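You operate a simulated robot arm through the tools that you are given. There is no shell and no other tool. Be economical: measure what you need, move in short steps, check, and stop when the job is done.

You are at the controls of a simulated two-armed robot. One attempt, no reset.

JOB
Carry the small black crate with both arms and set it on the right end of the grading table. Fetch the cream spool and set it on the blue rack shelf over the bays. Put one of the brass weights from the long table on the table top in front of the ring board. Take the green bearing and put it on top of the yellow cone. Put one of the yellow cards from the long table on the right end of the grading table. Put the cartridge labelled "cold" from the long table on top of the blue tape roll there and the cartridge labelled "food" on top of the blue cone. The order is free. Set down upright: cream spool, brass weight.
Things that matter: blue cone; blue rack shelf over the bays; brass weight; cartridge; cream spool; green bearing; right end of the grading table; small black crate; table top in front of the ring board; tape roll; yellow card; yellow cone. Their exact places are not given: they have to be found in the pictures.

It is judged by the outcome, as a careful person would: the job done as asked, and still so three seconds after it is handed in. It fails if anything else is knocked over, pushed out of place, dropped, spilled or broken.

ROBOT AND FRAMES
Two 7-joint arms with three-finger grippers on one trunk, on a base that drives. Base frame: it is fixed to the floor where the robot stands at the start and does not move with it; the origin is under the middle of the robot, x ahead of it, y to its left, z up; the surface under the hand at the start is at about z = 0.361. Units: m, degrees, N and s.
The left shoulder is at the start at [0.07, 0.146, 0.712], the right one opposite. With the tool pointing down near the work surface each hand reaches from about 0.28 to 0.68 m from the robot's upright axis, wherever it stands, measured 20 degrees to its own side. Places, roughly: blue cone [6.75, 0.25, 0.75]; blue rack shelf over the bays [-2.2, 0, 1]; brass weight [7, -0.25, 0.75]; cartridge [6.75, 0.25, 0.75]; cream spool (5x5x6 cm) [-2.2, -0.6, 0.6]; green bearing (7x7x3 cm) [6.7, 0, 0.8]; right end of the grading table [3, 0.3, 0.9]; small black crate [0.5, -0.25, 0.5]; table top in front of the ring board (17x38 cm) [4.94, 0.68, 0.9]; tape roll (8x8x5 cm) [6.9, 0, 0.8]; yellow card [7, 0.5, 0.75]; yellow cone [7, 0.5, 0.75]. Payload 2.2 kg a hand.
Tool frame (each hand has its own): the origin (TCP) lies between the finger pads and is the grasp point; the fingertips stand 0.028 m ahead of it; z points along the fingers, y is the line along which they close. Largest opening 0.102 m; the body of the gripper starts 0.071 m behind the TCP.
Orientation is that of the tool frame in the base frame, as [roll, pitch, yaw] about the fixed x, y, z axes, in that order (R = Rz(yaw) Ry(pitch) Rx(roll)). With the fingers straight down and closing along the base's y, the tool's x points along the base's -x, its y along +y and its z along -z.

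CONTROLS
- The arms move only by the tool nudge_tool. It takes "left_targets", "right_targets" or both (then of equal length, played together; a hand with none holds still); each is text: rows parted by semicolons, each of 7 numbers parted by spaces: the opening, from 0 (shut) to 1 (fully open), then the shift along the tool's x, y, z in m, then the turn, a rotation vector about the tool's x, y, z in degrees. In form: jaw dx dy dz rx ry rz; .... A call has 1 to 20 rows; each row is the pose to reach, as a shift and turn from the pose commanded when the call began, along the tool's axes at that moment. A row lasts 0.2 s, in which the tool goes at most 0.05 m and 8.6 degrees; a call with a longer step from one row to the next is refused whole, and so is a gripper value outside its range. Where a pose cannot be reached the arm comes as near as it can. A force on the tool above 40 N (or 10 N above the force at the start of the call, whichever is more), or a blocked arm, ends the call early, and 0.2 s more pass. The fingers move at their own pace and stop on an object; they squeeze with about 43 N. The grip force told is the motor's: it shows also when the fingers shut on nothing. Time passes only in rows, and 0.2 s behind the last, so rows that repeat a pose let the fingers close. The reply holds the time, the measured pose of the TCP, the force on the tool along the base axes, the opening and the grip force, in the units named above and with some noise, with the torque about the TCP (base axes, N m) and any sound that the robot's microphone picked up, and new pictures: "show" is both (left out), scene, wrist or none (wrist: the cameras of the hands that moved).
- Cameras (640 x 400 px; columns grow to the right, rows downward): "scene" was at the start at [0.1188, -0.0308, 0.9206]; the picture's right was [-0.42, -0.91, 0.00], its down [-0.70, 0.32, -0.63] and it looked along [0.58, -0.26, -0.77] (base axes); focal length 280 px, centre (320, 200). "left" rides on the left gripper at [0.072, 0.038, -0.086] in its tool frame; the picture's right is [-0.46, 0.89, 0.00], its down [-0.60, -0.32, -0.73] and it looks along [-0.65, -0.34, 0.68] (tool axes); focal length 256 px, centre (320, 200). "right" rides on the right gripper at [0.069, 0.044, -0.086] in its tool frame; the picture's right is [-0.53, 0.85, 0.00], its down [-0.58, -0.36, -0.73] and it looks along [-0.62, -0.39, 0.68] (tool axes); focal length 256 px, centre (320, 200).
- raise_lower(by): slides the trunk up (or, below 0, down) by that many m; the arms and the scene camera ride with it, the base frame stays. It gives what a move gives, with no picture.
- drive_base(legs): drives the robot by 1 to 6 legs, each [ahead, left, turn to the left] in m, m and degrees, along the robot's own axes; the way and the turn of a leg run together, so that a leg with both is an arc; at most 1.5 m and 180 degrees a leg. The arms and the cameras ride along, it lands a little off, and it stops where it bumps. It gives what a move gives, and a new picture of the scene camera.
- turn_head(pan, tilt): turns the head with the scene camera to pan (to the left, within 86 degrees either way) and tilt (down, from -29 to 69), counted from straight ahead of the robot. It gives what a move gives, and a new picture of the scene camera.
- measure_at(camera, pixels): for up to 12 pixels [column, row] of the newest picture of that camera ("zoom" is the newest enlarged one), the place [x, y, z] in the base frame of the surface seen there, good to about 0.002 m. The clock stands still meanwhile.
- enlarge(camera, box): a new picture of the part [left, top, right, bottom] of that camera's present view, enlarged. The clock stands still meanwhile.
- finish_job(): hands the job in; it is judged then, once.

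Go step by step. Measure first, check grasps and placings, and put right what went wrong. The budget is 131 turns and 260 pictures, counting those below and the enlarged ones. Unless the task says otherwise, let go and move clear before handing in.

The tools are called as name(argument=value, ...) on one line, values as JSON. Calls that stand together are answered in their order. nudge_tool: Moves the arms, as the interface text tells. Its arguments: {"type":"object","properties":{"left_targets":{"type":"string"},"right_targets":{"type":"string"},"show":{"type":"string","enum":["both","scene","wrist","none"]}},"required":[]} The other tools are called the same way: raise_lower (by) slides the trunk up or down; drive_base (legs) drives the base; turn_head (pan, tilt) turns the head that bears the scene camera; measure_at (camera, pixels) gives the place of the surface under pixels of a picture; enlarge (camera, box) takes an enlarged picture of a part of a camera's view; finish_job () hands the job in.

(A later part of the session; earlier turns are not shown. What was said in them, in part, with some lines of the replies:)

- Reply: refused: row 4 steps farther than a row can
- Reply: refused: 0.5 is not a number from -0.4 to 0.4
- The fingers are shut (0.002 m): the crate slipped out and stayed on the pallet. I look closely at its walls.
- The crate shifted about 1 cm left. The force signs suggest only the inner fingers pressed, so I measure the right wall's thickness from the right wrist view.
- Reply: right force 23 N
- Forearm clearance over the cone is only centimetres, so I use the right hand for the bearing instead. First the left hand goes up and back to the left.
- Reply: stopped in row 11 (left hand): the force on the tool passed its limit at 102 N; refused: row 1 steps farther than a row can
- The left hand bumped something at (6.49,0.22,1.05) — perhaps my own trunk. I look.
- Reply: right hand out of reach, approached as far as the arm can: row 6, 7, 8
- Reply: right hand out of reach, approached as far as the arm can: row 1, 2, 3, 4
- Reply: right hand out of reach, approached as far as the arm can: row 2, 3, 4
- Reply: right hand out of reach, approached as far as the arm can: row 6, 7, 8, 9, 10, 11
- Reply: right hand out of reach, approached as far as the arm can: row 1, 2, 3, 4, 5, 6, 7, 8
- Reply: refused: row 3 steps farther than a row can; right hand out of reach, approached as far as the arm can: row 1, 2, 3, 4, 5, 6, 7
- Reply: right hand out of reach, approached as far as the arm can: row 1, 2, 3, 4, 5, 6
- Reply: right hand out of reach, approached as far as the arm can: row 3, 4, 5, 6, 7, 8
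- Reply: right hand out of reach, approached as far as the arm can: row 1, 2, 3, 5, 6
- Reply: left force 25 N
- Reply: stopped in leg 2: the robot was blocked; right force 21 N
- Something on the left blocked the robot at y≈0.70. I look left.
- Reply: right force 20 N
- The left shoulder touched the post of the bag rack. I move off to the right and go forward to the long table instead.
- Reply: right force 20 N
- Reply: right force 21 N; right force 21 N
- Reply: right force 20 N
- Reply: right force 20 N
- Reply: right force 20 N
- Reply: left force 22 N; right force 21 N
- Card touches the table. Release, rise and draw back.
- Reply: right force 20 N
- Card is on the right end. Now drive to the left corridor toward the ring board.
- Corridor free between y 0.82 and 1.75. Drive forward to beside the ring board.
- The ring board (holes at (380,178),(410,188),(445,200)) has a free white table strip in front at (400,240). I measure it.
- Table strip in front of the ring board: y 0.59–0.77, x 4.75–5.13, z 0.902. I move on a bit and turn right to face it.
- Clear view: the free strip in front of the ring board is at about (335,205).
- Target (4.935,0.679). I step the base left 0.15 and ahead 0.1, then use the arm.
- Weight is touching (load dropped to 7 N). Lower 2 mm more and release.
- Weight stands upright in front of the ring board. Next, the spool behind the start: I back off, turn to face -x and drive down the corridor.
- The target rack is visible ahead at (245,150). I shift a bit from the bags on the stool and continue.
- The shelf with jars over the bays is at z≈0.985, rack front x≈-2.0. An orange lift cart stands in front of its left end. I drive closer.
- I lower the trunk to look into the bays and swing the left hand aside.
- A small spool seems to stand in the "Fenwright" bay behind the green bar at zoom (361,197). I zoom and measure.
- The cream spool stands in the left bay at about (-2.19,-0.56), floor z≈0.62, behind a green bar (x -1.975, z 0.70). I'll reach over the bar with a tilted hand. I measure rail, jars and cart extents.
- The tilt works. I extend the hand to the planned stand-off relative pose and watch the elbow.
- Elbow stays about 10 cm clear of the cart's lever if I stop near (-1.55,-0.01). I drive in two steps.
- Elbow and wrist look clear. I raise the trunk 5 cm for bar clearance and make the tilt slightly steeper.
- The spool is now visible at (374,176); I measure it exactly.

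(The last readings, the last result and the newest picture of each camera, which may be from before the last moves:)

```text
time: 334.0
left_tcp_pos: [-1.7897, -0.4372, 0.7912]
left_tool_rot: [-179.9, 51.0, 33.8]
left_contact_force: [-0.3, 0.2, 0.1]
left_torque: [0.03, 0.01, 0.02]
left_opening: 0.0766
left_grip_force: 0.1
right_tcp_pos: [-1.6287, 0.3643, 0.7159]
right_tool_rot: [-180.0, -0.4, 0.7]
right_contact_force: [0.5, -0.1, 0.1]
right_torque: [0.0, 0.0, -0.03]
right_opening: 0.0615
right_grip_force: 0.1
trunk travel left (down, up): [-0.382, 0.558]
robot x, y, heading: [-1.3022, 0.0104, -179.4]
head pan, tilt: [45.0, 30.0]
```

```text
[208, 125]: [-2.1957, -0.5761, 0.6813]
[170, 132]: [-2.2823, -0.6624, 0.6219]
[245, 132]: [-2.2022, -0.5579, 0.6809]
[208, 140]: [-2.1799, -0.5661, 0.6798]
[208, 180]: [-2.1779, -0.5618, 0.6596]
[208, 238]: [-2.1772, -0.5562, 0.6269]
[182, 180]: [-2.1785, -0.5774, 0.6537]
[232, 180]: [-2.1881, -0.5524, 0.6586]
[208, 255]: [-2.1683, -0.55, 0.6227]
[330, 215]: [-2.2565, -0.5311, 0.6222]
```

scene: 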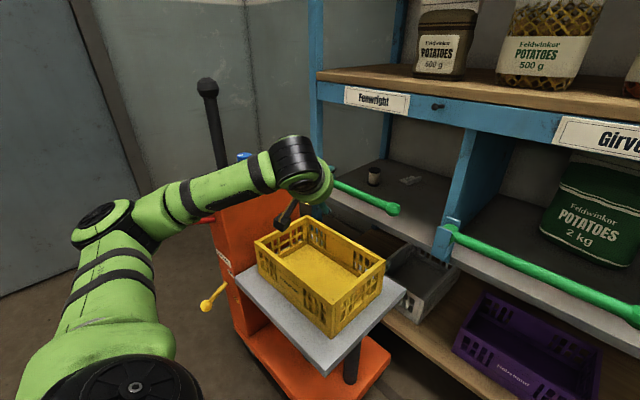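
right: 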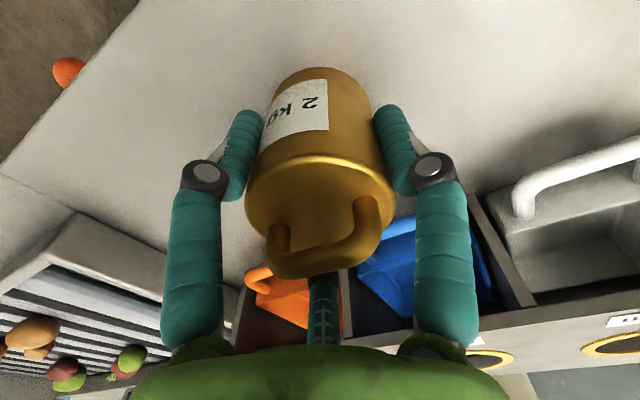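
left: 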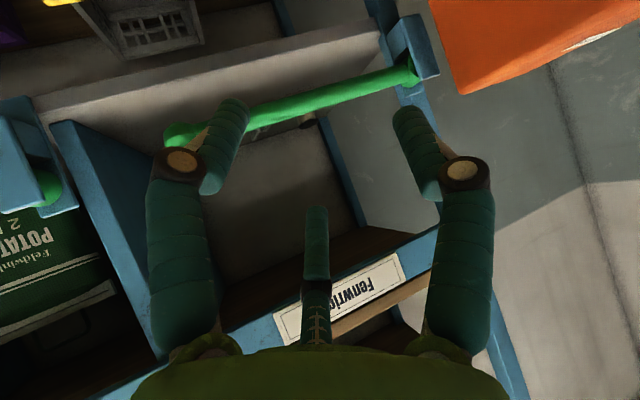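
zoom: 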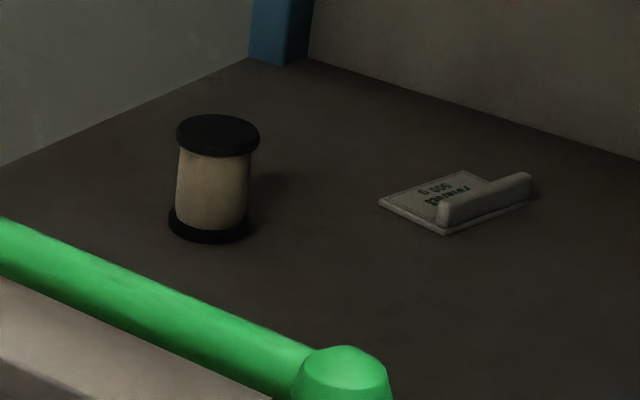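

Spool centre (-2.190,-0.5665), top 0.681, floor 0.622. I retract the right hand a bit and check elbow vs lever before driving in.

measure_at(camera="scene", pixels=[[80, 235], [105, 210], [130, 240], [150, 200], [120, 265], [215, 130], [208, 90], [225, 165], [200, 180], [255, 170]])

nudge_tool(right_targets="0.6 0.04 0 0 0 0 0; 0.6 0.08 0 0 0 0 0; 0.6 0.1 0 0 0 0 0", show="none")

```text
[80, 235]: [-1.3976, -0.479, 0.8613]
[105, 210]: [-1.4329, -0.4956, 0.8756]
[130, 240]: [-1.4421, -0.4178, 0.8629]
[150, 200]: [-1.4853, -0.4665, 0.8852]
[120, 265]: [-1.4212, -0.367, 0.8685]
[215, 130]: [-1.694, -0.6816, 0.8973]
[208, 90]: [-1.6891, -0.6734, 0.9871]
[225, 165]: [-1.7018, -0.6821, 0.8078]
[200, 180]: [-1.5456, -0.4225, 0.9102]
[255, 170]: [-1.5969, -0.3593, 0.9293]
```

```text
time: 334.8
left_tcp_pos: [-1.7895, -0.438, 0.7924]
left_tool_rot: [180.0, 51.1, 33.8]
left_contact_force: [-0.1, -0.3, -1.2]
left_torque: [-0.02, 0.01, -0.04]
left_opening: 0.0768
left_grip_force: 0.1
right_tcp_pos: [-1.5342, 0.3717, 0.7213]
right_tool_rot: [179.9, -0.5, 0.6]
right_contact_force: [-0.3, 0.1, -0.2]
right_torque: [-0.02, -0.01, -0.06]
right_opening: 0.061
right_grip_force: 0.0
right hand out of reach, approached as far as the arm can: row 3
trunk travel left (down, up): [-0.382, 0.558]
robot x, y, heading: [-1.3014, 0.0129, -179.3]
head pan, tilt: [45.0, 30.0]
```

Elbow will clear the lever by ~15 cm. Drive in.

drive_base(legs=[[0.235, 0.016, 0]])

nudge_tool(left_targets="0.75 0 0 0 0 0 0", show="wrist")

```text
time: 336.6
left_tcp_pos: [-2.0247, -0.4581, 0.792]
left_tool_rot: [180.0, 51.0, 33.9]
left_contact_force: [-0.9, 0.5, -0.3]
left_torque: [0.01, 0.01, 0.03]
left_opening: 0.0768
left_grip_force: 0.0
right_tcp_pos: [-1.771, 0.3531, 0.7207]
right_tool_rot: [-180.0, -0.5, 0.6]
right_contact_force: [0.4, 0.1, 0.4]
right_torque: [-0.01, 0.01, -0.02]
right_opening: 0.0613
right_grip_force: 0.2
trunk travel left (down, up): [-0.382, 0.558]
robot x, y, heading: [-1.5391, -0.0059, -179.2]
head pan, tilt: [45.0, 30.0]
```

scene: 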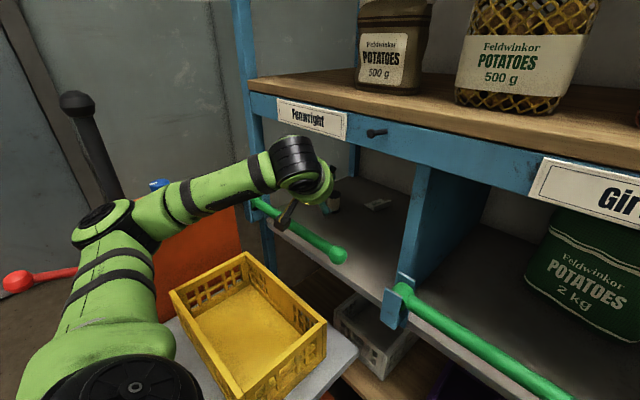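

```text
time: 337.0
left_tcp_pos: [-2.0246, -0.4589, 0.7929]
left_tool_rot: [-180.0, 51.1, 33.9]
left_contact_force: [-0.8, 0.2, 0.2]
left_torque: [0.02, 0.04, -0.02]
left_opening: 0.0766
left_grip_force: 0.0
right_tcp_pos: [-1.7715, 0.352, 0.7212]
right_tool_rot: [-180.0, -0.5, 0.7]
right_contact_force: [-0.6, 0.1, -0.2]
right_torque: [0.01, 0.0, 0.03]
right_opening: 0.0611
right_grip_force: 0.0
trunk travel left (down, up): [-0.382, 0.558]
robot x, y, heading: [-1.5376, -0.0042, -179.4]
head pan, tilt: [45.0, 30.0]
```

left: 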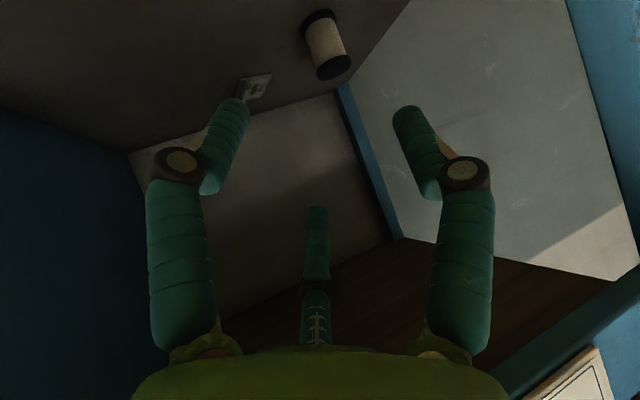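

Spool lies centred between the fingers. Advance along the planned line over the bar.

nudge_tool(left_targets="0.75 0.0022 -0.0003 0.0272 0 0 0; 0.75 0.0043 -0.0005 0.0543 0 0 0; 0.75 0.007 -0.0009 0.0946 0 0 0; 0.75 0.0097 -0.0013 0.135 0 0 0; 0.75 0.0031 -0.0017 0.1678 0 0 0; 0.75 -0.0019 -0.002 0.189 0 0 0; 0.75 -0.0019 -0.002 0.189 0 0 0", show="both")

```text
time: 337.9
left_tcp_pos: [-2.0872, -0.5017, 0.7161]
left_tool_rot: [179.9, 50.5, 33.9]
left_contact_force: [12.1, 7.2, 8.2]
left_torque: [0.46, -1.07, 0.32]
left_opening: 0.0763
left_grip_force: 0.0
right_tcp_pos: [-1.7709, 0.3531, 0.7209]
right_tool_rot: [179.9, -0.4, 0.8]
right_contact_force: [-0.3, -0.7, -0.3]
right_torque: [0.04, -0.05, 0.04]
right_opening: 0.0612
right_grip_force: 0.0
trunk travel left (down, up): [-0.382, 0.558]
robot x, y, heading: [-1.5348, -0.0107, -178.9]
head pan, tilt: [45.0, 30.0]
stopped in row 4 (left hand): the force on the tool passed its limit at 80 N (the readings are from after the stop); the commanded pose is now the measured one
```

scene: 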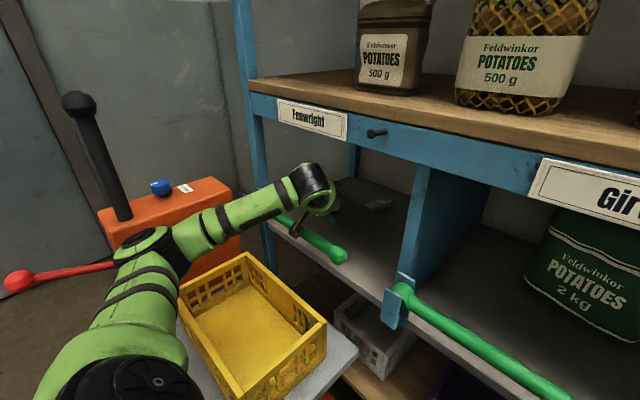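
left: 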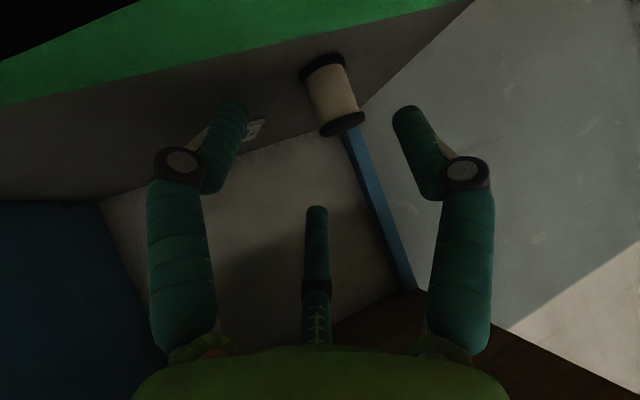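

The wrist camera touched the green bar (it hangs below the tilted tool). I check the bar and measure the wrist's top versus the rail.

measure_at(camera="scene", pixels=[[308, 166], [325, 170], [335, 185], [318, 164], [335, 195], [320, 243], [265, 200], [296, 228], [300, 215], [340, 256]])

enlarge(camera="scene", box=[240, 130, 400, 280])

```text
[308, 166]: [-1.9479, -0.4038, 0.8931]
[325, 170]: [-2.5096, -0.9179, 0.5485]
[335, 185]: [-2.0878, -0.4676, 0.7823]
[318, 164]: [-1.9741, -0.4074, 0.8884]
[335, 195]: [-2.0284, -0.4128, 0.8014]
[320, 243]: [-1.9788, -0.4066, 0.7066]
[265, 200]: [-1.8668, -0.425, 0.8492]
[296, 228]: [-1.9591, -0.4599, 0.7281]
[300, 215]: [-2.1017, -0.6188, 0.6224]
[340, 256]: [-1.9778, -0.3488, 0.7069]
```

```text
2.67 times, centred on (320, 205) of scene
```

zoom: 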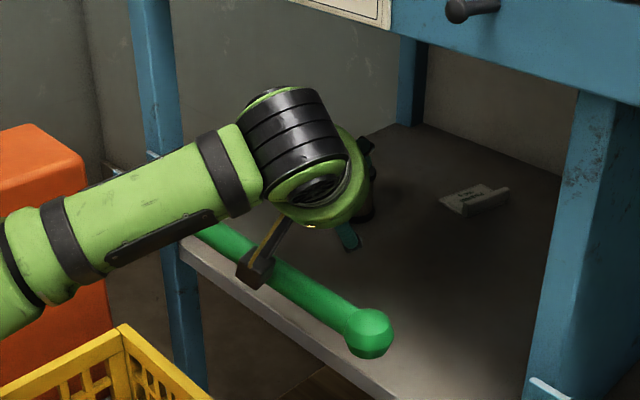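

The bar has not moved. Better: flip the hand 180° about its axis so the camera sits on top. First I retreat up and back, then drive back.

nudge_tool(left_targets="0.75 -0.0233 0 -0.0189 0 0 0; 0.75 -0.02 -0.0005 -0.065 0 0 0; 0.75 -0.0174 -0.001 -0.112 0 0 0; 0.75 -0.0174 -0.001 -0.112 0 0 0", show="none")

drive_base(legs=[[-0.3, 0, 0]])

nudge_tool(left_targets="0.75 0 0 0 0 0 8; 0.75 0 0 0 0 0 16; 0.75 0 0 0 0 0 24; 0.75 0 0 0 0 0 32; 0.75 0 0 0 0 0 40; 0.75 0 0 0 0 0 48; 0.75 0 0 0 0 0 56; 0.75 0 0 0 0 0 64; 0.75 0 0 0 0 0 72; 0.75 0 0 0 0 0 80; 0.75 0 0 0 0 0 88; 0.75 0 0 0 0 0 90; 0.75 0 0 0 0 0 90", show="scene")

```text
time: 338.9
left_tcp_pos: [-2.0266, -0.4606, 0.7982]
left_tool_rot: [179.9, 50.5, 33.9]
left_contact_force: [0.9, -0.3, -0.5]
left_torque: [0.0, 0.01, -0.01]
left_opening: 0.0764
left_grip_force: 0.0
right_tcp_pos: [-1.771, 0.3511, 0.7203]
right_tool_rot: [-180.0, -0.5, 0.8]
right_contact_force: [0.5, -0.7, 0.7]
right_torque: [-0.05, 0.03, -0.03]
right_opening: 0.0611
right_grip_force: 0.0
trunk travel left (down, up): [-0.382, 0.558]
robot x, y, heading: [-1.5344, -0.0045, -179.2]
head pan, tilt: [45.0, 30.0]
```

```text
time: 341.0
left_tcp_pos: [-1.7325, -0.4559, 0.7986]
left_tool_rot: [179.9, 50.5, 33.7]
left_contact_force: [-0.6, -0.5, 0.5]
left_torque: [0.01, 0.03, 0.02]
left_opening: 0.0768
left_grip_force: 0.0
right_tcp_pos: [-1.4725, 0.3566, 0.7212]
right_tool_rot: [180.0, -0.5, 0.7]
right_contact_force: [0.8, 0.3, -0.6]
right_torque: [0.0, -0.01, -0.02]
right_opening: 0.0614
right_grip_force: 0.0
trunk travel left (down, up): [-0.382, 0.558]
robot x, y, heading: [-1.2423, -0.0032, -179.1]
head pan, tilt: [45.0, 30.0]
```

scene: 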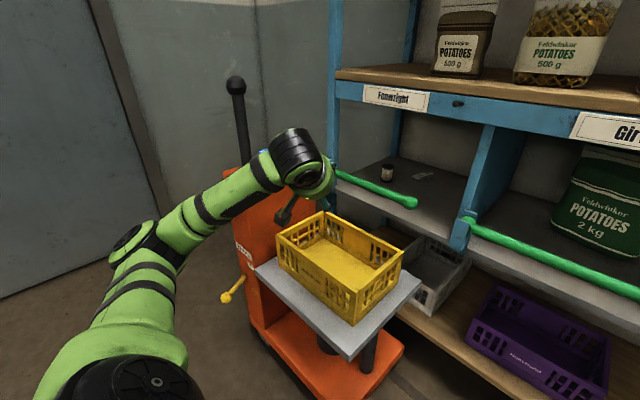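

```text
time: 343.8
left_tcp_pos: [-1.7324, -0.4564, 0.7992]
left_tool_rot: [129.5, -0.1, -56.2]
left_contact_force: [-0.2, 0.5, 1.0]
left_torque: [-0.03, -0.02, -0.01]
left_opening: 0.0766
left_grip_force: 0.1
right_tcp_pos: [-1.4718, 0.357, 0.7214]
right_tool_rot: [179.9, -0.5, 0.7]
right_contact_force: [-0.9, -0.2, -0.4]
right_torque: [0.03, -0.06, 0.01]
right_opening: 0.0612
right_grip_force: 0.2
trunk travel left (down, up): [-0.382, 0.558]
robot x, y, heading: [-1.2393, -0.0027, -179.2]
head pan, tilt: [45.0, 30.0]
```

scene: 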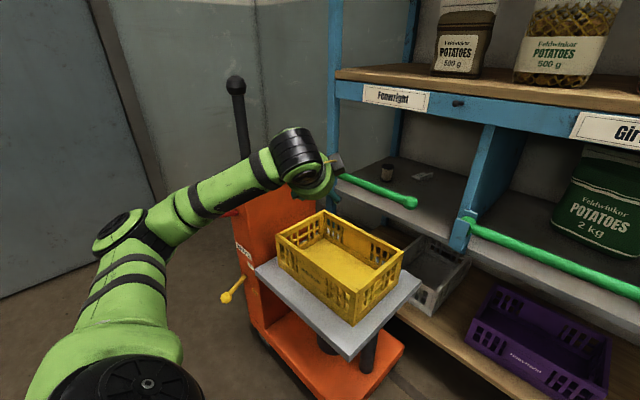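

90° done without trouble. Another 90°.

nudge_tool(left_targets="0.75 0 0 0 0 0 8; 0.75 0 0 0 0 0 16; 0.75 0 0 0 0 0 24; 0.75 0 0 0 0 0 32; 0.75 0 0 0 0 0 40; 0.75 0 0 0 0 0 48; 0.75 0 0 0 0 0 56; 0.75 0 0 0 0 0 64; 0.75 0 0 0 0 0 72; 0.75 0 0 0 0 0 80; 0.75 0 0 0 0 0 88; 0.75 0 0 0 0 0 90; 0.75 0 0 0 0 0 90", show="both")

```text
time: 346.6
left_tcp_pos: [-1.7328, -0.4549, 0.7975]
left_tool_rot: [-179.9, -50.5, -146.4]
left_contact_force: [0.2, 0.4, 1.0]
left_torque: [0.04, -0.01, -0.01]
left_opening: 0.0762
left_grip_force: 0.2
right_tcp_pos: [-1.4718, 0.3576, 0.7207]
right_tool_rot: [179.9, -0.5, 0.5]
right_contact_force: [-0.5, 0.3, 0.2]
right_torque: [-0.04, 0.01, 0.01]
right_opening: 0.0611
right_grip_force: 0.1
trunk travel left (down, up): [-0.382, 0.558]
robot x, y, heading: [-1.2417, -0.0038, -179.2]
head pan, tilt: [45.0, 30.0]
```

scene: 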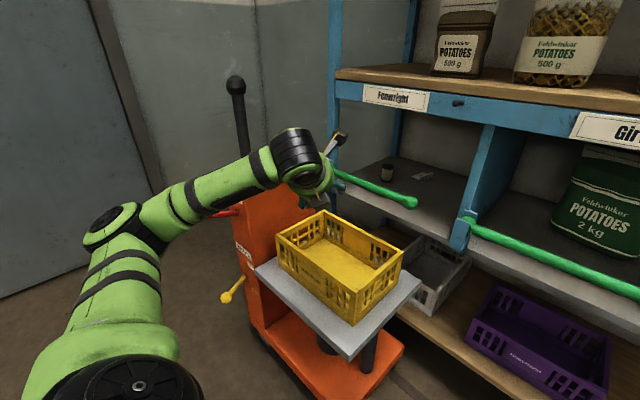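
left: 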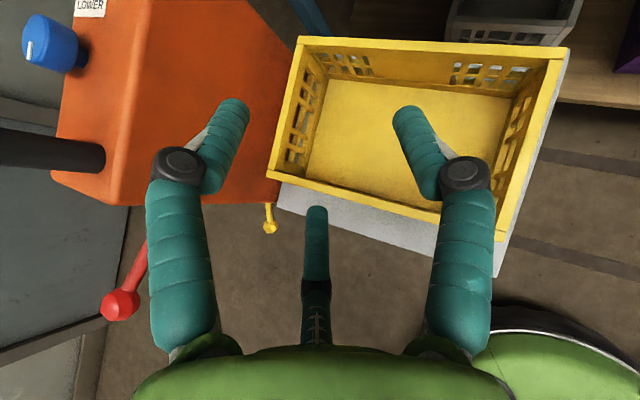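

Flipped. I lower the hand to z≈0.755 (camera top stays under the rail, fingertips above the bar) and drive in again.

nudge_tool(left_targets="0.75 -0.0168 0 0.0138 0 0 0; 0.75 -0.0336 0 0.0277 0 0 0; 0.75 -0.0336 0 0.0277 0 0 0", show="none")

drive_base(legs=[[0.22, 0.003, 0]])

enlarge(camera="scene", box=[240, 110, 420, 280])

```text
time: 347.4
left_tcp_pos: [-1.7324, -0.4551, 0.7537]
left_tool_rot: [-179.9, -50.5, -146.3]
left_contact_force: [0.6, -0.3, 0.5]
left_torque: [0.01, -0.01, -0.02]
left_opening: 0.0763
left_grip_force: 0.1
right_tcp_pos: [-1.4718, 0.3572, 0.7208]
right_tool_rot: [179.9, -0.5, 0.6]
right_contact_force: [-0.3, -1.0, 0.0]
right_torque: [-0.03, -0.01, 0.02]
right_opening: 0.0611
right_grip_force: 0.1
trunk travel left (down, up): [-0.382, 0.558]
robot x, y, heading: [-1.2396, -0.002, -179.5]
head pan, tilt: [45.0, 30.0]
```

```text
time: 349.1
left_tcp_pos: [-1.9496, -0.4611, 0.7531]
left_tool_rot: [-179.9, -50.6, -146.2]
left_contact_force: [0.7, 0.1, -0.7]
left_torque: [0.01, 0.0, 0.01]
left_opening: 0.0765
left_grip_force: 0.0
right_tcp_pos: [-1.6912, 0.3517, 0.7213]
right_tool_rot: [180.0, -0.5, 0.7]
right_contact_force: [0.5, 0.2, -0.7]
right_torque: [-0.01, -0.02, -0.01]
right_opening: 0.0612
right_grip_force: 0.0
trunk travel left (down, up): [-0.382, 0.558]
robot x, y, heading: [-1.4569, -0.0094, -179.3]
head pan, tilt: [45.0, 30.0]
```

scene: 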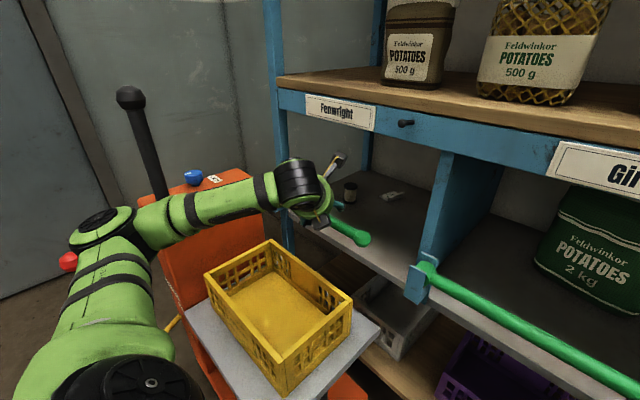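

```text
2.35 times, centred on (330, 195) of scene
```

zoom: 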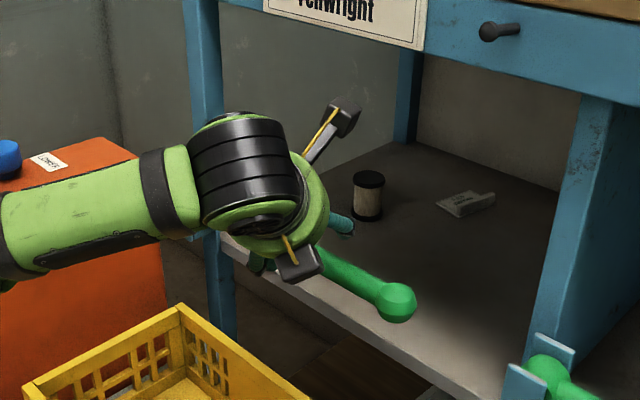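

The hand has a second pod on its other side, now at the bottom (zoom (300,265)). I measure it.

measure_at(camera="zoom", pixels=[[300, 262], [282, 272], [316, 270], [290, 240], [345, 118], [340, 222], [300, 278], [232, 120], [268, 235], [310, 240]])

```text
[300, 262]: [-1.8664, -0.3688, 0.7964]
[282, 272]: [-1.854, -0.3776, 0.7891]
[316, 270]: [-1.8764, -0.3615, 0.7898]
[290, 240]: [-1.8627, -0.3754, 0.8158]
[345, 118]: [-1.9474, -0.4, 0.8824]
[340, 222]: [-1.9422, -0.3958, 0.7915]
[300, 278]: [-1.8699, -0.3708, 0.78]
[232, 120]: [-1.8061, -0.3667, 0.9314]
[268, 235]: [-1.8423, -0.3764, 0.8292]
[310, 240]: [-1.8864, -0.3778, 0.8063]
```

Pod bottom is 2 cm above TCP height, so the path works if I stay above z 0.73 until past the bar. Drive the last 7.5 cm.

drive_base(legs=[[0.08, 0, 0]])

nudge_tool(left_targets="0.75 0 0 0 0 0 0", show="wrist")

```text
time: 350.1
left_tcp_pos: [-1.9997, -0.462, 0.7556]
left_tool_rot: [-179.3, -50.4, -146.5]
left_contact_force: [-0.1, 0.5, 1.7]
left_torque: [0.01, -0.03, 0.02]
left_opening: 0.0766
left_grip_force: 0.2
right_tcp_pos: [-1.7443, 0.3513, 0.7216]
right_tool_rot: [179.9, -0.3, 0.7]
right_contact_force: [-0.7, -0.6, -0.2]
right_torque: [0.02, 0.04, -0.01]
right_opening: 0.0611
right_grip_force: 0.0
trunk travel left (down, up): [-0.382, 0.558]
robot x, y, heading: [-1.5097, -0.0063, -179.5]
head pan, tilt: [45.0, 30.0]
stopped in leg 1: the force on the tool passed its limit at 55 N (the readings are from after the stop); the commanded pose is now the measured one
```

scene: 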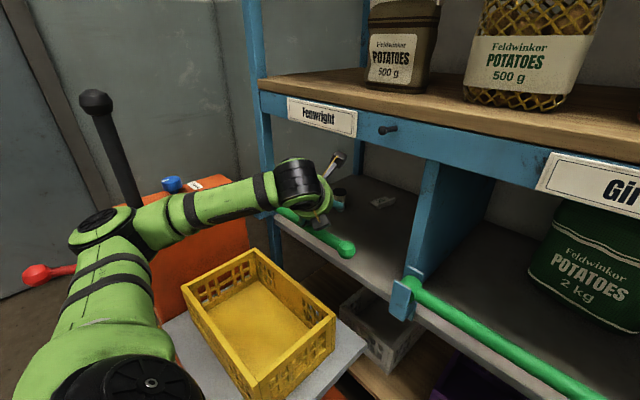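

```text
time: 350.5
left_tcp_pos: [-2.0007, -0.4629, 0.7554]
left_tool_rot: [-179.3, -50.3, -146.5]
left_contact_force: [0.0, 0.3, 1.5]
left_torque: [-0.01, -0.06, -0.01]
left_opening: 0.0765
left_grip_force: 0.2
right_tcp_pos: [-1.7448, 0.3503, 0.721]
right_tool_rot: [179.8, -0.3, 0.7]
right_contact_force: [-0.4, -0.2, -0.8]
right_torque: [0.02, -0.02, 0.0]
right_opening: 0.0612
right_grip_force: 0.1
trunk travel left (down, up): [-0.382, 0.558]
robot x, y, heading: [-1.5123, -0.0081, -179.2]
head pan, tilt: [45.0, 30.0]
5 turns are left
```

left: 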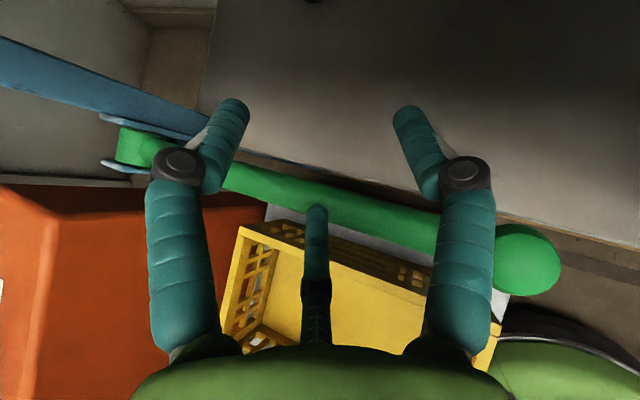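

Only 5 replies remain, so I batch calls. A feature on the underside touched the bar in the flipped pose; I go back to the first pose (camera below, tilt 36°), which needs z ≥ 0.738 until past the bar, and return to the stand-off.

nudge_tool(left_targets="0.75 0.0093 0 -0.0076 0 0 0; 0.75 0.0093 0 -0.0076 0 0 0", show="none")

drive_base(legs=[[-0.28, 0, 0]])

nudge_tool(left_targets="0.75 0 0 0 0 0 -8; 0.75 0 0 0 0 0 -16; 0.75 0 0 0 0 0 -24; 0.75 0 0 0 0 0 -32; 0.75 0 0 0 0 0 -40; 0.75 0 0 0 0 0 -48; 0.75 0 0 0 0 0 -56; 0.75 0 0 0 0 0 -64; 0.75 0 0 0 0 0 -72; 0.75 0 0 0 0 0 -80; 0.75 0 0 0 0 0 -88; 0.75 0 0 0 0 0 -90", show="none")

nudge_tool(left_targets="0.75 0 0 0 0 0 -8; 0.75 0 0 0 0 0 -16; 0.75 0 0 0 0 0 -24; 0.75 0 0 0 0 0 -32; 0.75 0 0 0 0 0 -40; 0.75 0 0 0 0 0 -48; 0.75 0 0 0 0 0 -56; 0.75 0 0 0 0 0 -64; 0.75 0 0 0 0 0 -72; 0.75 0 0 0 0 0 -80; 0.75 0 0 0 0 0 -88; 0.75 0 0 0 0 0 -90", show="none")

nudge_tool(left_targets="0.75 -0.009 0 -0.0072 0 -2 0; 0.75 -0.0179 0 -0.0145 0 -3.5 0; 0.75 -0.0179 0 -0.0145 0 -3.5 0", show="none")

drive_base(legs=[[0.303, 0, 0]])

nudge_tool(left_targets="0.75 0 0 0 0 0 0", show="wrist")

measure_at(camera="left", pixels=[[325, 45], [322, 25], [345, 65], [320, 15], [330, 65]])

```text
time: 351.1
left_tcp_pos: [-2.0007, -0.4624, 0.7663]
left_tool_rot: [-179.3, -50.3, -146.5]
left_contact_force: [-0.1, 0.0, -0.4]
left_torque: [0.03, -0.02, 0.0]
left_opening: 0.0765
left_grip_force: 0.1
right_tcp_pos: [-1.7456, 0.3503, 0.721]
right_tool_rot: [180.0, -0.5, 0.7]
right_contact_force: [-0.3, -0.6, -0.8]
right_torque: [-0.02, -0.01, 0.0]
right_opening: 0.0612
right_grip_force: 0.1
trunk travel left (down, up): [-0.382, 0.558]
robot x, y, heading: [-1.5133, -0.0079, -179.4]
head pan, tilt: [45.0, 30.0]
```

```text
time: 353.0
left_tcp_pos: [-1.7206, -0.4587, 0.7675]
left_tool_rot: [-179.4, -50.3, -146.3]
left_contact_force: [0.3, 0.6, 1.0]
left_torque: [-0.03, 0.0, -0.02]
left_opening: 0.0766
left_grip_force: 0.0
right_tcp_pos: [-1.4638, 0.3532, 0.721]
right_tool_rot: [180.0, -0.4, 0.8]
right_contact_force: [0.3, 0.5, 1.0]
right_torque: [0.0, 0.03, -0.03]
right_opening: 0.0612
right_grip_force: 0.1
trunk travel left (down, up): [-0.382, 0.558]
robot x, y, heading: [-1.2316, -0.0054, -179.2]
head pan, tilt: [45.0, 30.0]
```

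scene: 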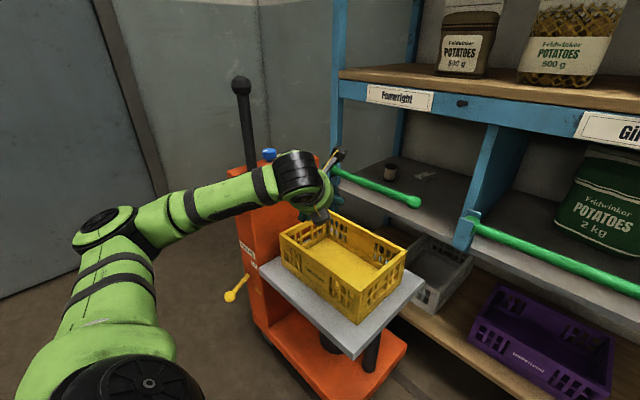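

```text
time: 355.6
left_tcp_pos: [-1.7211, -0.4578, 0.7662]
left_tool_rot: [129.8, -0.4, -55.8]
left_contact_force: [0.7, 0.4, -0.3]
left_torque: [-0.01, 0.0, 0.01]
left_opening: 0.0765
left_grip_force: 0.0
right_tcp_pos: [-1.4667, 0.3534, 0.7207]
right_tool_rot: [180.0, -0.4, 0.7]
right_contact_force: [-0.6, 0.0, 0.5]
right_torque: [0.03, -0.02, -0.02]
right_opening: 0.0613
right_grip_force: 0.1
trunk travel left (down, up): [-0.382, 0.558]
robot x, y, heading: [-1.2338, -0.0044, -179.3]
head pan, tilt: [45.0, 30.0]
```

```text
time: 358.2
left_tcp_pos: [-1.721, -0.4588, 0.7678]
left_tool_rot: [179.4, 50.3, 33.7]
left_contact_force: [0.2, -0.5, 1.1]
left_torque: [-0.02, -0.04, 0.01]
left_opening: 0.0766
left_grip_force: 0.1
right_tcp_pos: [-1.4645, 0.3535, 0.7205]
right_tool_rot: [179.9, -0.5, 0.9]
right_contact_force: [-0.3, -0.7, 0.8]
right_torque: [0.0, -0.04, 0.01]
right_opening: 0.0613
right_grip_force: 0.2
trunk travel left (down, up): [-0.382, 0.558]
robot x, y, heading: [-1.2363, -0.0049, -179.3]
head pan, tilt: [45.0, 30.0]
```

```text
time: 359.0
left_tcp_pos: [-1.7219, -0.4603, 0.7896]
left_tool_rot: [179.3, 53.8, 33.6]
left_contact_force: [0.1, 0.4, -0.4]
left_torque: [0.02, -0.01, 0.04]
left_opening: 0.0764
left_grip_force: 0.0
right_tcp_pos: [-1.4663, 0.3537, 0.7213]
right_tool_rot: [180.0, -0.4, 0.8]
right_contact_force: [0.3, 0.5, -0.3]
right_torque: [0.0, 0.03, 0.04]
right_opening: 0.0611
right_grip_force: 0.0
trunk travel left (down, up): [-0.382, 0.558]
robot x, y, heading: [-1.232, -0.005, -179.2]
head pan, tilt: [45.0, 30.0]
```

```text
time: 361.3
left_tcp_pos: [-2.0219, -0.4646, 0.7903]
left_tool_rot: [179.3, 53.8, 33.7]
left_contact_force: [0.0, 0.6, -0.6]
left_torque: [0.0, 0.01, -0.02]
left_opening: 0.0766
left_grip_force: 0.0
right_tcp_pos: [-1.7714, 0.3494, 0.7216]
right_tool_rot: [179.9, -0.4, 1.1]
right_contact_force: [-0.2, -0.1, 0.1]
right_torque: [-0.01, 0.02, -0.02]
right_opening: 0.0611
right_grip_force: 0.1
trunk travel left (down, up): [-0.382, 0.558]
robot x, y, heading: [-1.5366, -0.0095, -178.7]
head pan, tilt: [45.0, 30.0]
stopped in leg 1: the robot was blocked; the commanded pose is now the measured one
```

scene: 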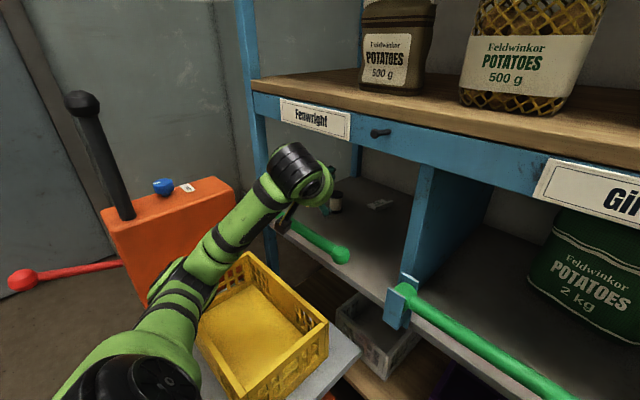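

```text
time: 361.7
left_tcp_pos: [-2.0234, -0.4648, 0.7891]
left_tool_rot: [179.4, 53.8, 33.7]
left_contact_force: [0.0, -0.1, -1.0]
left_torque: [0.0, 0.01, -0.01]
left_opening: 0.0765
left_grip_force: 0.0
right_tcp_pos: [-1.7711, 0.35, 0.7214]
right_tool_rot: [179.9, -0.4, 1.1]
right_contact_force: [1.0, 0.3, 1.3]
right_torque: [-0.01, 0.0, -0.01]
right_opening: 0.0613
right_grip_force: 0.1
trunk travel left (down, up): [-0.382, 0.558]
robot x, y, heading: [-1.5388, -0.0097, -178.8]
head pan, tilt: [45.0, 30.0]
```

left: 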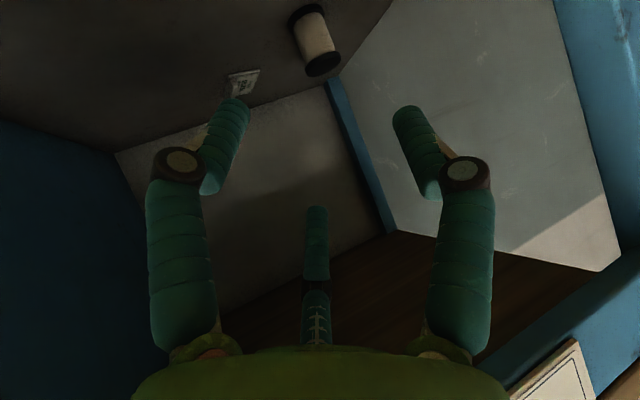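

```text
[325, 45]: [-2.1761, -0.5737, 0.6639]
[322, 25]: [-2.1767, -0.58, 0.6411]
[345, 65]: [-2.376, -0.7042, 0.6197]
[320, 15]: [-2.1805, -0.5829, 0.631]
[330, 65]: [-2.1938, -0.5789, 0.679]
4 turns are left
```

At the stand-off with the spool centred. One call: go in over the bar, grip, and come back out the same way.

nudge_tool(left_targets="0.75 0.0022 -0.0006 0.0386 0 0 0; 0.75 0.0006 -0.0012 0.0745 0 0 0; 0.75 -0.0113 -0.0018 0.1027 0 0 0; 0.75 -0.0278 -0.0023 0.1252 0 0 0; 0.75 -0.0222 -0.0027 0.1565 0 0 0; 0.75 -0.0141 -0.0033 0.1995 0 0 0; 0.75 -0.0107 -0.0039 0.239 0 0 0; 0.75 -0.0107 -0.0039 0.239 0 0 0; 0.4 -0.0107 -0.0039 0.239 0 0 0; 0 -0.0107 -0.0039 0.239 0 0 0; 0 -0.0107 -0.0039 0.239 0 0 0; 0 -0.0141 -0.0033 0.1995 0 0 0; 0 -0.0222 -0.0027 0.1565 0 0 0; 0 -0.0278 -0.0023 0.1252 0 0 0; 0 -0.0113 -0.0018 0.1027 0 0 0; 0 0.0006 -0.0012 0.0745 0 0 0; 0 0.0022 -0.0006 0.0386 0 0 0; 0 0 0 0 0 0 0; 0 0 0 0 0 0 0", show="both")

measure_at(camera="scene", pixels=[[337, 200], [265, 95], [350, 90], [365, 85], [300, 90], [165, 280], [180, 270], [290, 150]])

```text
time: 364.6
left_tcp_pos: [-2.1379, -0.5388, 0.7225]
left_tool_rot: [179.5, 55.0, 33.3]
left_contact_force: [-0.4, 0.9, -0.3]
left_torque: [0.02, 0.02, 0.02]
left_opening: 0.0615
left_grip_force: 43.0
right_tcp_pos: [-1.7697, 0.3503, 0.7221]
right_tool_rot: [179.9, -0.4, 1.1]
right_contact_force: [1.2, -0.3, -0.9]
right_torque: [-0.01, 0.02, 0.04]
right_opening: 0.0612
right_grip_force: 0.0
trunk travel left (down, up): [-0.382, 0.558]
robot x, y, heading: [-1.5363, -0.0075, -178.7]
head pan, tilt: [45.0, 30.0]
stopped in row 14 (left hand): the force on the tool passed its limit at 58 N (the readings are from after the stop); the commanded pose is now the measured one
```

scene: 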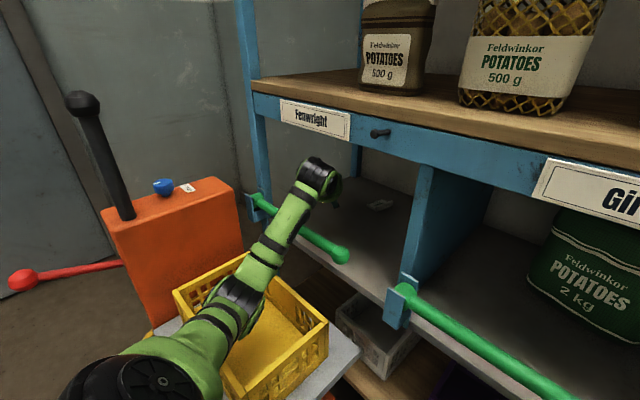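
left: 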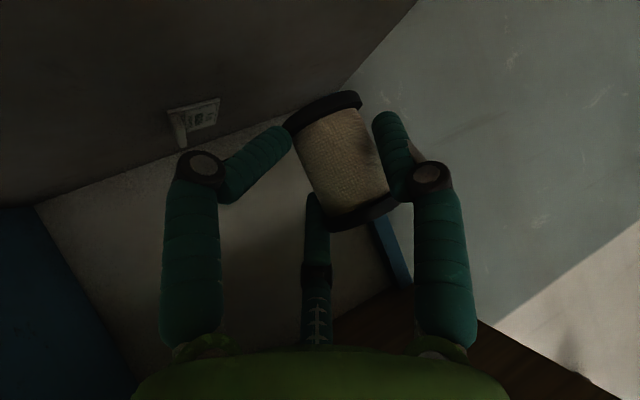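

```text
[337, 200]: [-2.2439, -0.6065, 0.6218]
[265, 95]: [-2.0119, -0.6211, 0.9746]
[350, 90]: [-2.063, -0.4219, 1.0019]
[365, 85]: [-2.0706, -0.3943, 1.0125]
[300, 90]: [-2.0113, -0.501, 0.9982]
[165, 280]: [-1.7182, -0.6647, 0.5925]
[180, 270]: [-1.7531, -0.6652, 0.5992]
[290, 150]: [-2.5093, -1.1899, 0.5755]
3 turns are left
```

The spool is gripped and upright (wrist view), but the hand bumped while rising. I dip slightly, come out along the proven line, drive back and raise.

nudge_tool(left_targets="0 0.0074 0 0.0052 0 0 0; 0 0.0181 0 -0.0146 0 0 0; 0 0.0136 0 -0.0368 0 0 0; 0 0.0177 0 -0.0576 0 0 0; 0 0.0235 -0.001 -0.0902 0 0 0; 0 0.0243 -0.001 -0.1262 0 0 0; 0 0.0194 -0.001 -0.1541 0 0 0; 0 0.0194 -0.001 -0.1541 0 0 0", show="none")

drive_base(legs=[[-0.3, 0, -1.2]])

raise_lower(by=0.29)

turn_head(pan=35, tilt=40)

nudge_tool(left_targets="0 0 0 0 0 0 0", show="wrist")

measure_at(camera="left", pixels=[[342, 160], [325, 105], [362, 215], [305, 130], [385, 185]])

```text
time: 365.1
left_tcp_pos: [-2.1394, -0.5383, 0.7192]
left_tool_rot: [179.6, 56.6, 32.8]
left_contact_force: [-14.0, -5.2, -1.5]
left_torque: [-0.13, 0.51, -0.53]
left_opening: 0.061
left_grip_force: 43.2
right_tcp_pos: [-1.7709, 0.3493, 0.7217]
right_tool_rot: [180.0, -0.5, 1.0]
right_contact_force: [0.3, 0.0, -0.7]
right_torque: [0.02, 0.03, 0.0]
right_opening: 0.0612
right_grip_force: 0.1
trunk travel left (down, up): [-0.382, 0.558]
robot x, y, heading: [-1.5355, -0.0114, -179.0]
head pan, tilt: [45.0, 30.0]
stopped in row 2 (left hand): the force on the tool passed its limit at 62 N (the readings are from after the stop); the commanded pose is now the measured one
```

```text
time: 365.8
left_tcp_pos: [-2.1391, -0.5351, 0.7248]
left_tool_rot: [-179.7, 57.8, 32.7]
left_contact_force: [-11.6, -3.5, -2.0]
left_torque: [-0.11, 0.58, -0.32]
left_opening: 0.0611
left_grip_force: 42.7
right_tcp_pos: [-1.765, 0.3501, 0.7211]
right_tool_rot: [180.0, -0.5, 0.9]
right_contact_force: [-0.5, 0.3, 0.2]
right_torque: [-0.01, 0.0, -0.02]
right_opening: 0.0608
right_grip_force: 0.0
trunk travel left (down, up): [-0.382, 0.558]
robot x, y, heading: [-1.5356, -0.0077, -178.9]
head pan, tilt: [45.0, 30.0]
stopped in leg 1: the force on the tool passed its limit at 58 N (the readings are from after the stop); the commanded pose is now the measured one
```

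scene: 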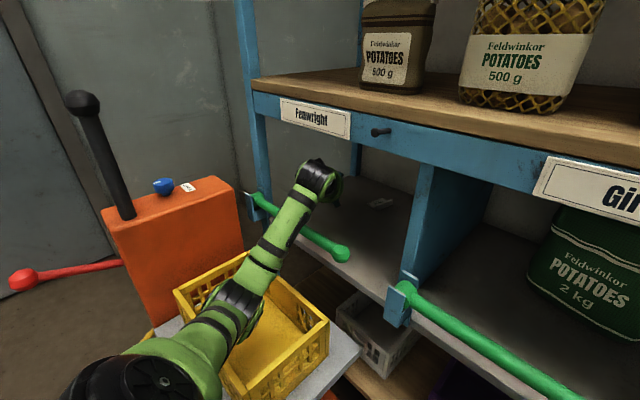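

```text
time: 367.4
left_tcp_pos: [-2.1055, -0.5325, 0.7626]
left_tool_rot: [171.9, 46.9, 25.8]
left_contact_force: [0.2, 0.5, -0.3]
left_torque: [-0.04, 0.0, 0.01]
left_opening: 0.0607
left_grip_force: 42.9
right_tcp_pos: [-1.7648, 0.3473, 0.8697]
right_tool_rot: [-179.9, -0.3, 0.9]
right_contact_force: [-0.3, 0.9, 0.0]
right_torque: [0.02, -0.02, -0.02]
right_opening: 0.0614
right_grip_force: 0.1
trunk travel left (down, up): [-0.526, 0.414]
robot x, y, heading: [-1.5274, -0.0038, -178.9]
head pan, tilt: [45.0, 30.0]
stopped: the arm was blocked; the commanded pose is now the measured one
```

```text
time: 368.1
left_tcp_pos: [-2.108, -0.5323, 0.7646]
left_tool_rot: [172.1, 47.4, 25.8]
left_contact_force: [0.3, 0.0, -0.8]
left_torque: [0.02, -0.03, 0.03]
left_opening: 0.0605
left_grip_force: 43.6
right_tcp_pos: [-1.7635, 0.3475, 0.8675]
right_tool_rot: [-179.8, -0.4, 1.1]
right_contact_force: [0.7, -0.2, 0.2]
right_torque: [-0.03, -0.03, 0.0]
right_opening: 0.0614
right_grip_force: 0.0
trunk travel left (down, up): [-0.526, 0.414]
robot x, y, heading: [-1.5329, -0.0098, -179.0]
head pan, tilt: [35.0, 40.0]
```

scene: 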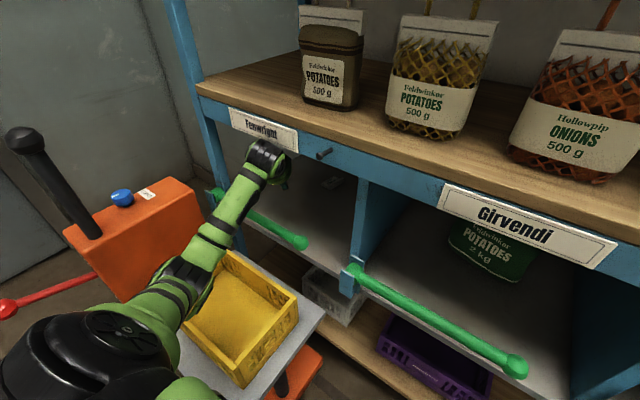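

```text
time: 368.5
left_tcp_pos: [-2.1073, -0.5329, 0.7644]
left_tool_rot: [172.1, 47.6, 25.9]
left_contact_force: [-0.1, -0.3, -1.0]
left_torque: [0.03, 0.02, -0.02]
left_opening: 0.0603
left_grip_force: 43.0
right_tcp_pos: [-1.7636, 0.3449, 0.8681]
right_tool_rot: [-179.7, -0.4, 1.0]
right_contact_force: [-0.2, 0.4, -1.3]
right_torque: [0.04, 0.01, 0.04]
right_opening: 0.0611
right_grip_force: 0.2
trunk travel left (down, up): [-0.526, 0.414]
robot x, y, heading: [-1.5324, -0.0078, -178.8]
head pan, tilt: [35.0, 40.0]
```

left: 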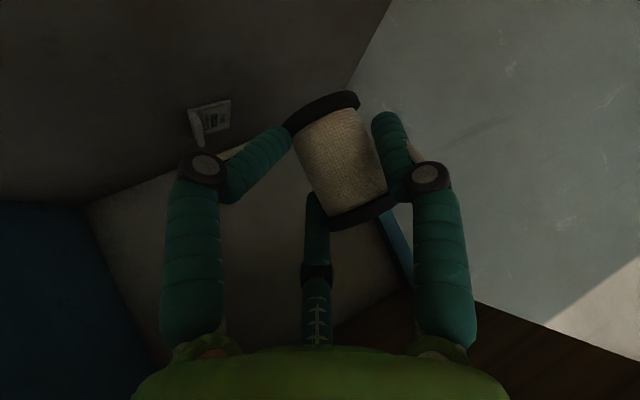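

```text
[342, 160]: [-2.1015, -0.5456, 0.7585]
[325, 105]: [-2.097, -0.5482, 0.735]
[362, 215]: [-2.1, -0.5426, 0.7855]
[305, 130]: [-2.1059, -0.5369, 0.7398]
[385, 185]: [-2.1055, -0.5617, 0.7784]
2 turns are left
```

The spool is still gripped and the hand is now free above the bar. With two turns left I batch: come out, restore the tilt, raise, move over the shelf left of the first jar, lower, release, retreat.

nudge_tool(left_targets="0 0.008 -0.0042 -0.0206 0 0 0; 0 0.016 -0.0083 -0.0412 0 0 0; 0 0.016 -0.0083 -0.0412 0 0 0", show="none")

drive_base(legs=[[-0.3, 0, 0]])

nudge_tool(left_targets="0 0 0 0 3.6 -3.0 -0.4; 0 0 0 0 7.3 -6.1 -0.9; 0 0 0 0 7.3 -6.1 -0.9", show="none")

raise_lower(by=0.296)

drive_base(legs=[[0.295, 0, 0]])

raise_lower(by=-0.036)

nudge_tool(left_targets="0 0.0024 0 0.0018 0 0 0; 0 0.0049 0 0.0035 0 0 0; 0 0.0073 0 0.0053 0 0 0; 0 0.0073 0 0.0053 0 0 0", show="none")

nudge_tool(left_targets="0.65 0 0 0 0 0 0; 0.8 0 0 0 0 0 0; 0.9 0 0 0 0 0 0; 0.9 0 0 0 0 0 0; 0.9 0 0 -0.03 0 0 0; 0.9 0 0 -0.07 0 0 0; 0.9 0 0 -0.11 0 0 0", show="none")

drive_base(legs=[[-0.3, 0, 0]])

```text
time: 369.3
left_tcp_pos: [-2.0773, -0.5, 0.7828]
left_tool_rot: [171.9, 47.8, 25.5]
left_contact_force: [-0.4, -0.8, -0.7]
left_torque: [-0.02, -0.03, 0.0]
left_opening: 0.0603
left_grip_force: 43.0
right_tcp_pos: [-1.7642, 0.3503, 0.8658]
right_tool_rot: [179.9, -0.4, 0.8]
right_contact_force: [-0.4, -0.4, -0.3]
right_torque: [-0.02, 0.02, -0.02]
right_opening: 0.0611
right_grip_force: 0.1
trunk travel left (down, up): [-0.526, 0.414]
robot x, y, heading: [-1.5281, -0.0073, -179.3]
head pan, tilt: [35.0, 40.0]
```

```text
time: 371.4
left_tcp_pos: [-1.7771, -0.4914, 0.7814]
left_tool_rot: [171.8, 47.6, 25.2]
left_contact_force: [-0.2, 0.4, -0.6]
left_torque: [-0.02, 0.0, 0.01]
left_opening: 0.0599
left_grip_force: 43.0
right_tcp_pos: [-1.458, 0.3553, 0.8646]
right_tool_rot: [179.8, -0.4, 0.6]
right_contact_force: [0.3, 0.1, 0.4]
right_torque: [-0.01, 0.02, 0.01]
right_opening: 0.061
right_grip_force: 0.0
trunk travel left (down, up): [-0.526, 0.414]
robot x, y, heading: [-1.2312, -0.0032, -179.6]
head pan, tilt: [35.0, 40.0]
```

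scene: 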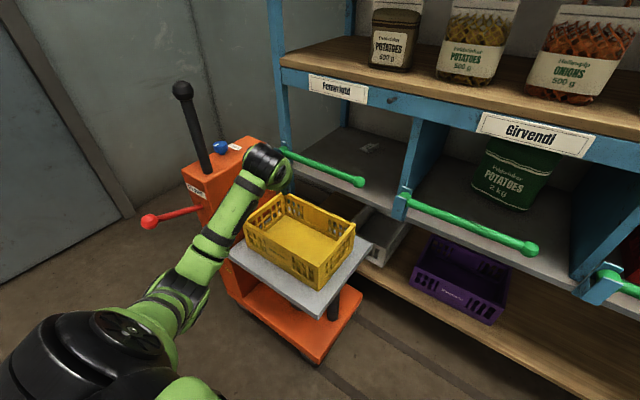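

```text
time: 372.1
left_tcp_pos: [-1.7763, -0.4907, 0.782]
left_tool_rot: [179.8, 54.0, 25.9]
left_contact_force: [-0.5, -0.8, 0.1]
left_torque: [0.04, -0.02, -0.01]
left_opening: 0.0595
left_grip_force: 42.7
right_tcp_pos: [-1.4604, 0.3562, 0.8654]
right_tool_rot: [179.8, -0.3, 0.5]
right_contact_force: [-0.9, 0.2, -0.8]
right_torque: [0.01, -0.03, -0.02]
right_opening: 0.0609
right_grip_force: 0.0
trunk travel left (down, up): [-0.526, 0.414]
robot x, y, heading: [-1.2273, -0.0033, -179.6]
head pan, tilt: [35.0, 40.0]
```

```text
time: 375.1
left_tcp_pos: [-1.7759, -0.491, 1.077]
left_tool_rot: [179.5, 53.7, 25.9]
left_contact_force: [-0.1, -0.3, -0.1]
left_torque: [-0.01, -0.02, -0.01]
left_opening: 0.0589
left_grip_force: 42.9
right_tcp_pos: [-1.4596, 0.3565, 1.1609]
right_tool_rot: [179.9, -0.5, 0.6]
right_contact_force: [0.7, -1.0, -0.3]
right_torque: [-0.02, -0.01, -0.02]
right_opening: 0.0614
right_grip_force: 0.0
trunk travel left (down, up): [-0.822, 0.118]
robot x, y, heading: [-1.2293, -0.0045, -179.4]
head pan, tilt: [35.0, 40.0]
```

```text
time: 377.1
left_tcp_pos: [-2.0654, -0.5003, 1.0779]
left_tool_rot: [179.7, 54.0, 26.3]
left_contact_force: [0.3, -0.1, -1.1]
left_torque: [0.0, 0.0, -0.04]
left_opening: 0.0583
left_grip_force: 42.8
right_tcp_pos: [-1.7538, 0.3498, 1.1619]
right_tool_rot: [179.9, -0.3, 1.0]
right_contact_force: [-0.5, -0.5, 0.9]
right_torque: [0.0, 0.02, 0.01]
right_opening: 0.0611
right_grip_force: 0.1
trunk travel left (down, up): [-0.822, 0.118]
robot x, y, heading: [-1.5219, -0.004, -178.8]
head pan, tilt: [35.0, 40.0]
```

scene: 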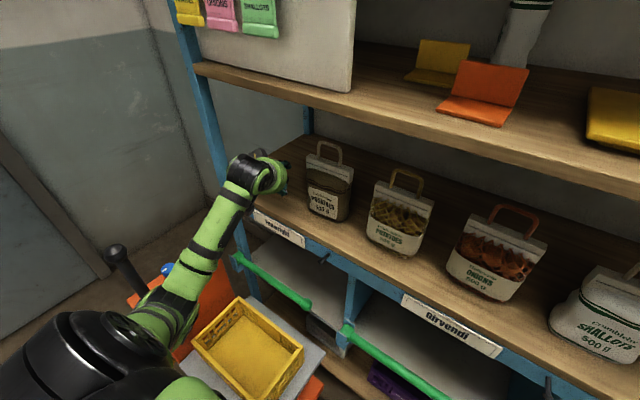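

```text
time: 377.9
left_tcp_pos: [-2.0673, -0.5002, 1.0414]
left_tool_rot: [179.6, 53.8, 26.2]
left_contact_force: [0.3, 0.0, -1.0]
left_torque: [-0.02, -0.04, -0.03]
left_opening: 0.0584
left_grip_force: 42.8
right_tcp_pos: [-1.7566, 0.3494, 1.1263]
right_tool_rot: [179.8, -0.4, 1.0]
right_contact_force: [-0.4, 0.2, -0.1]
right_torque: [-0.02, 0.0, 0.01]
right_opening: 0.0612
right_grip_force: 0.1
trunk travel left (down, up): [-0.786, 0.154]
robot x, y, heading: [-1.519, -0.0069, -178.9]
head pan, tilt: [35.0, 40.0]
```

```text
time: 378.9
left_tcp_pos: [-2.0661, -0.5013, 1.0368]
left_tool_rot: [179.5, 54.3, 26.2]
left_contact_force: [-2.7, -3.2, 12.4]
left_torque: [-0.33, 0.13, -0.07]
left_opening: 0.058
left_grip_force: 43.3
right_tcp_pos: [-1.7549, 0.3507, 1.1259]
right_tool_rot: [179.8, -0.4, 1.2]
right_contact_force: [0.0, 0.2, 0.7]
right_torque: [0.01, 0.01, 0.03]
right_opening: 0.0613
right_grip_force: 0.0
trunk travel left (down, up): [-0.786, 0.154]
robot x, y, heading: [-1.5227, -0.0055, -178.8]
head pan, tilt: [35.0, 40.0]
```

```text
time: 380.5
left_tcp_pos: [-1.9866, -0.4622, 1.0976]
left_tool_rot: [179.6, 53.8, 26.4]
left_contact_force: [0.8, 0.2, 0.2]
left_torque: [0.06, -0.03, -0.03]
left_opening: 0.0919
left_grip_force: 0.1
right_tcp_pos: [-1.7555, 0.3499, 1.1243]
right_tool_rot: [179.9, -0.3, 1.0]
right_contact_force: [0.0, 0.8, -0.7]
right_torque: [0.0, 0.03, 0.01]
right_opening: 0.0613
right_grip_force: 0.0
trunk travel left (down, up): [-0.786, 0.154]
robot x, y, heading: [-1.5235, -0.0069, -178.9]
head pan, tilt: [35.0, 40.0]
```

```text
time: 382.6
left_tcp_pos: [-1.6834, -0.4591, 1.0965]
left_tool_rot: [179.6, 53.8, 26.5]
left_contact_force: [0.5, 0.3, 0.0]
left_torque: [-0.02, -0.01, 0.04]
left_opening: 0.0917
left_grip_force: 0.0
right_tcp_pos: [-1.4556, 0.3556, 1.1246]
right_tool_rot: [179.9, -0.5, 1.2]
right_contact_force: [-0.4, -0.7, -0.8]
right_torque: [0.03, -0.03, 0.03]
right_opening: 0.0613
right_grip_force: 0.0
trunk travel left (down, up): [-0.786, 0.154]
robot x, y, heading: [-1.2154, -0.0043, -178.7]
head pan, tilt: [35.0, 40.0]
1 turns are left
```

scene: 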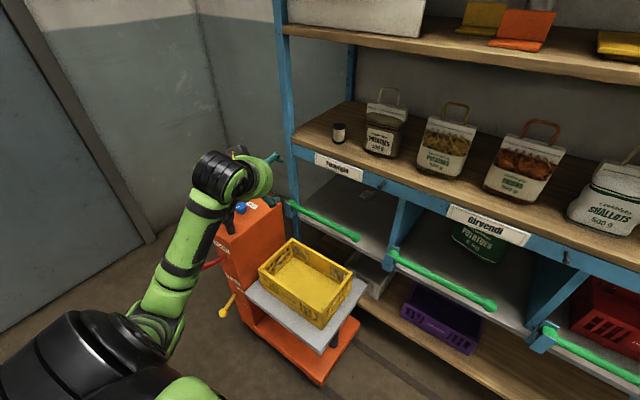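

The spool now stands upright on the shelf over the bays, at (338,133), left of the first jar, and both hands are clear. I hand the job in.

finish_job()

```text
The job is handed in.
```

All seven placings are done and the job is handed in; I checked each placing in the pictures at the time but took no final look round.

- **Crate:** the small black crate is on the right end of the grading table.
- **Card:** one yellow card is on the table beside the crate.
- **Weight:** the near "2 kg" brass weight stands upright in front of the ring board.
- **Bearing:** the green bearing sits on top of the yellow cone.
- **Cartridges:** "cold" stands on the blue tape roll and "food" on the blue cone.
- **Spool:** the cream spool stands upright on the blue rack shelf over the bays.

A few bumps happened along the way:

- The crate slipped from the first grip and stayed on its pallet.
- My left shoulder touched the bag rack's post; nothing on the rack looked disturbed.
- The left hand pressed hard several times (up to about 80 N) inside the spool's bay, against the green bar and probably the shelf rail. I measured the bar as unmoved after the first hit. After the later ones I only saw it looking in place in the pictures.
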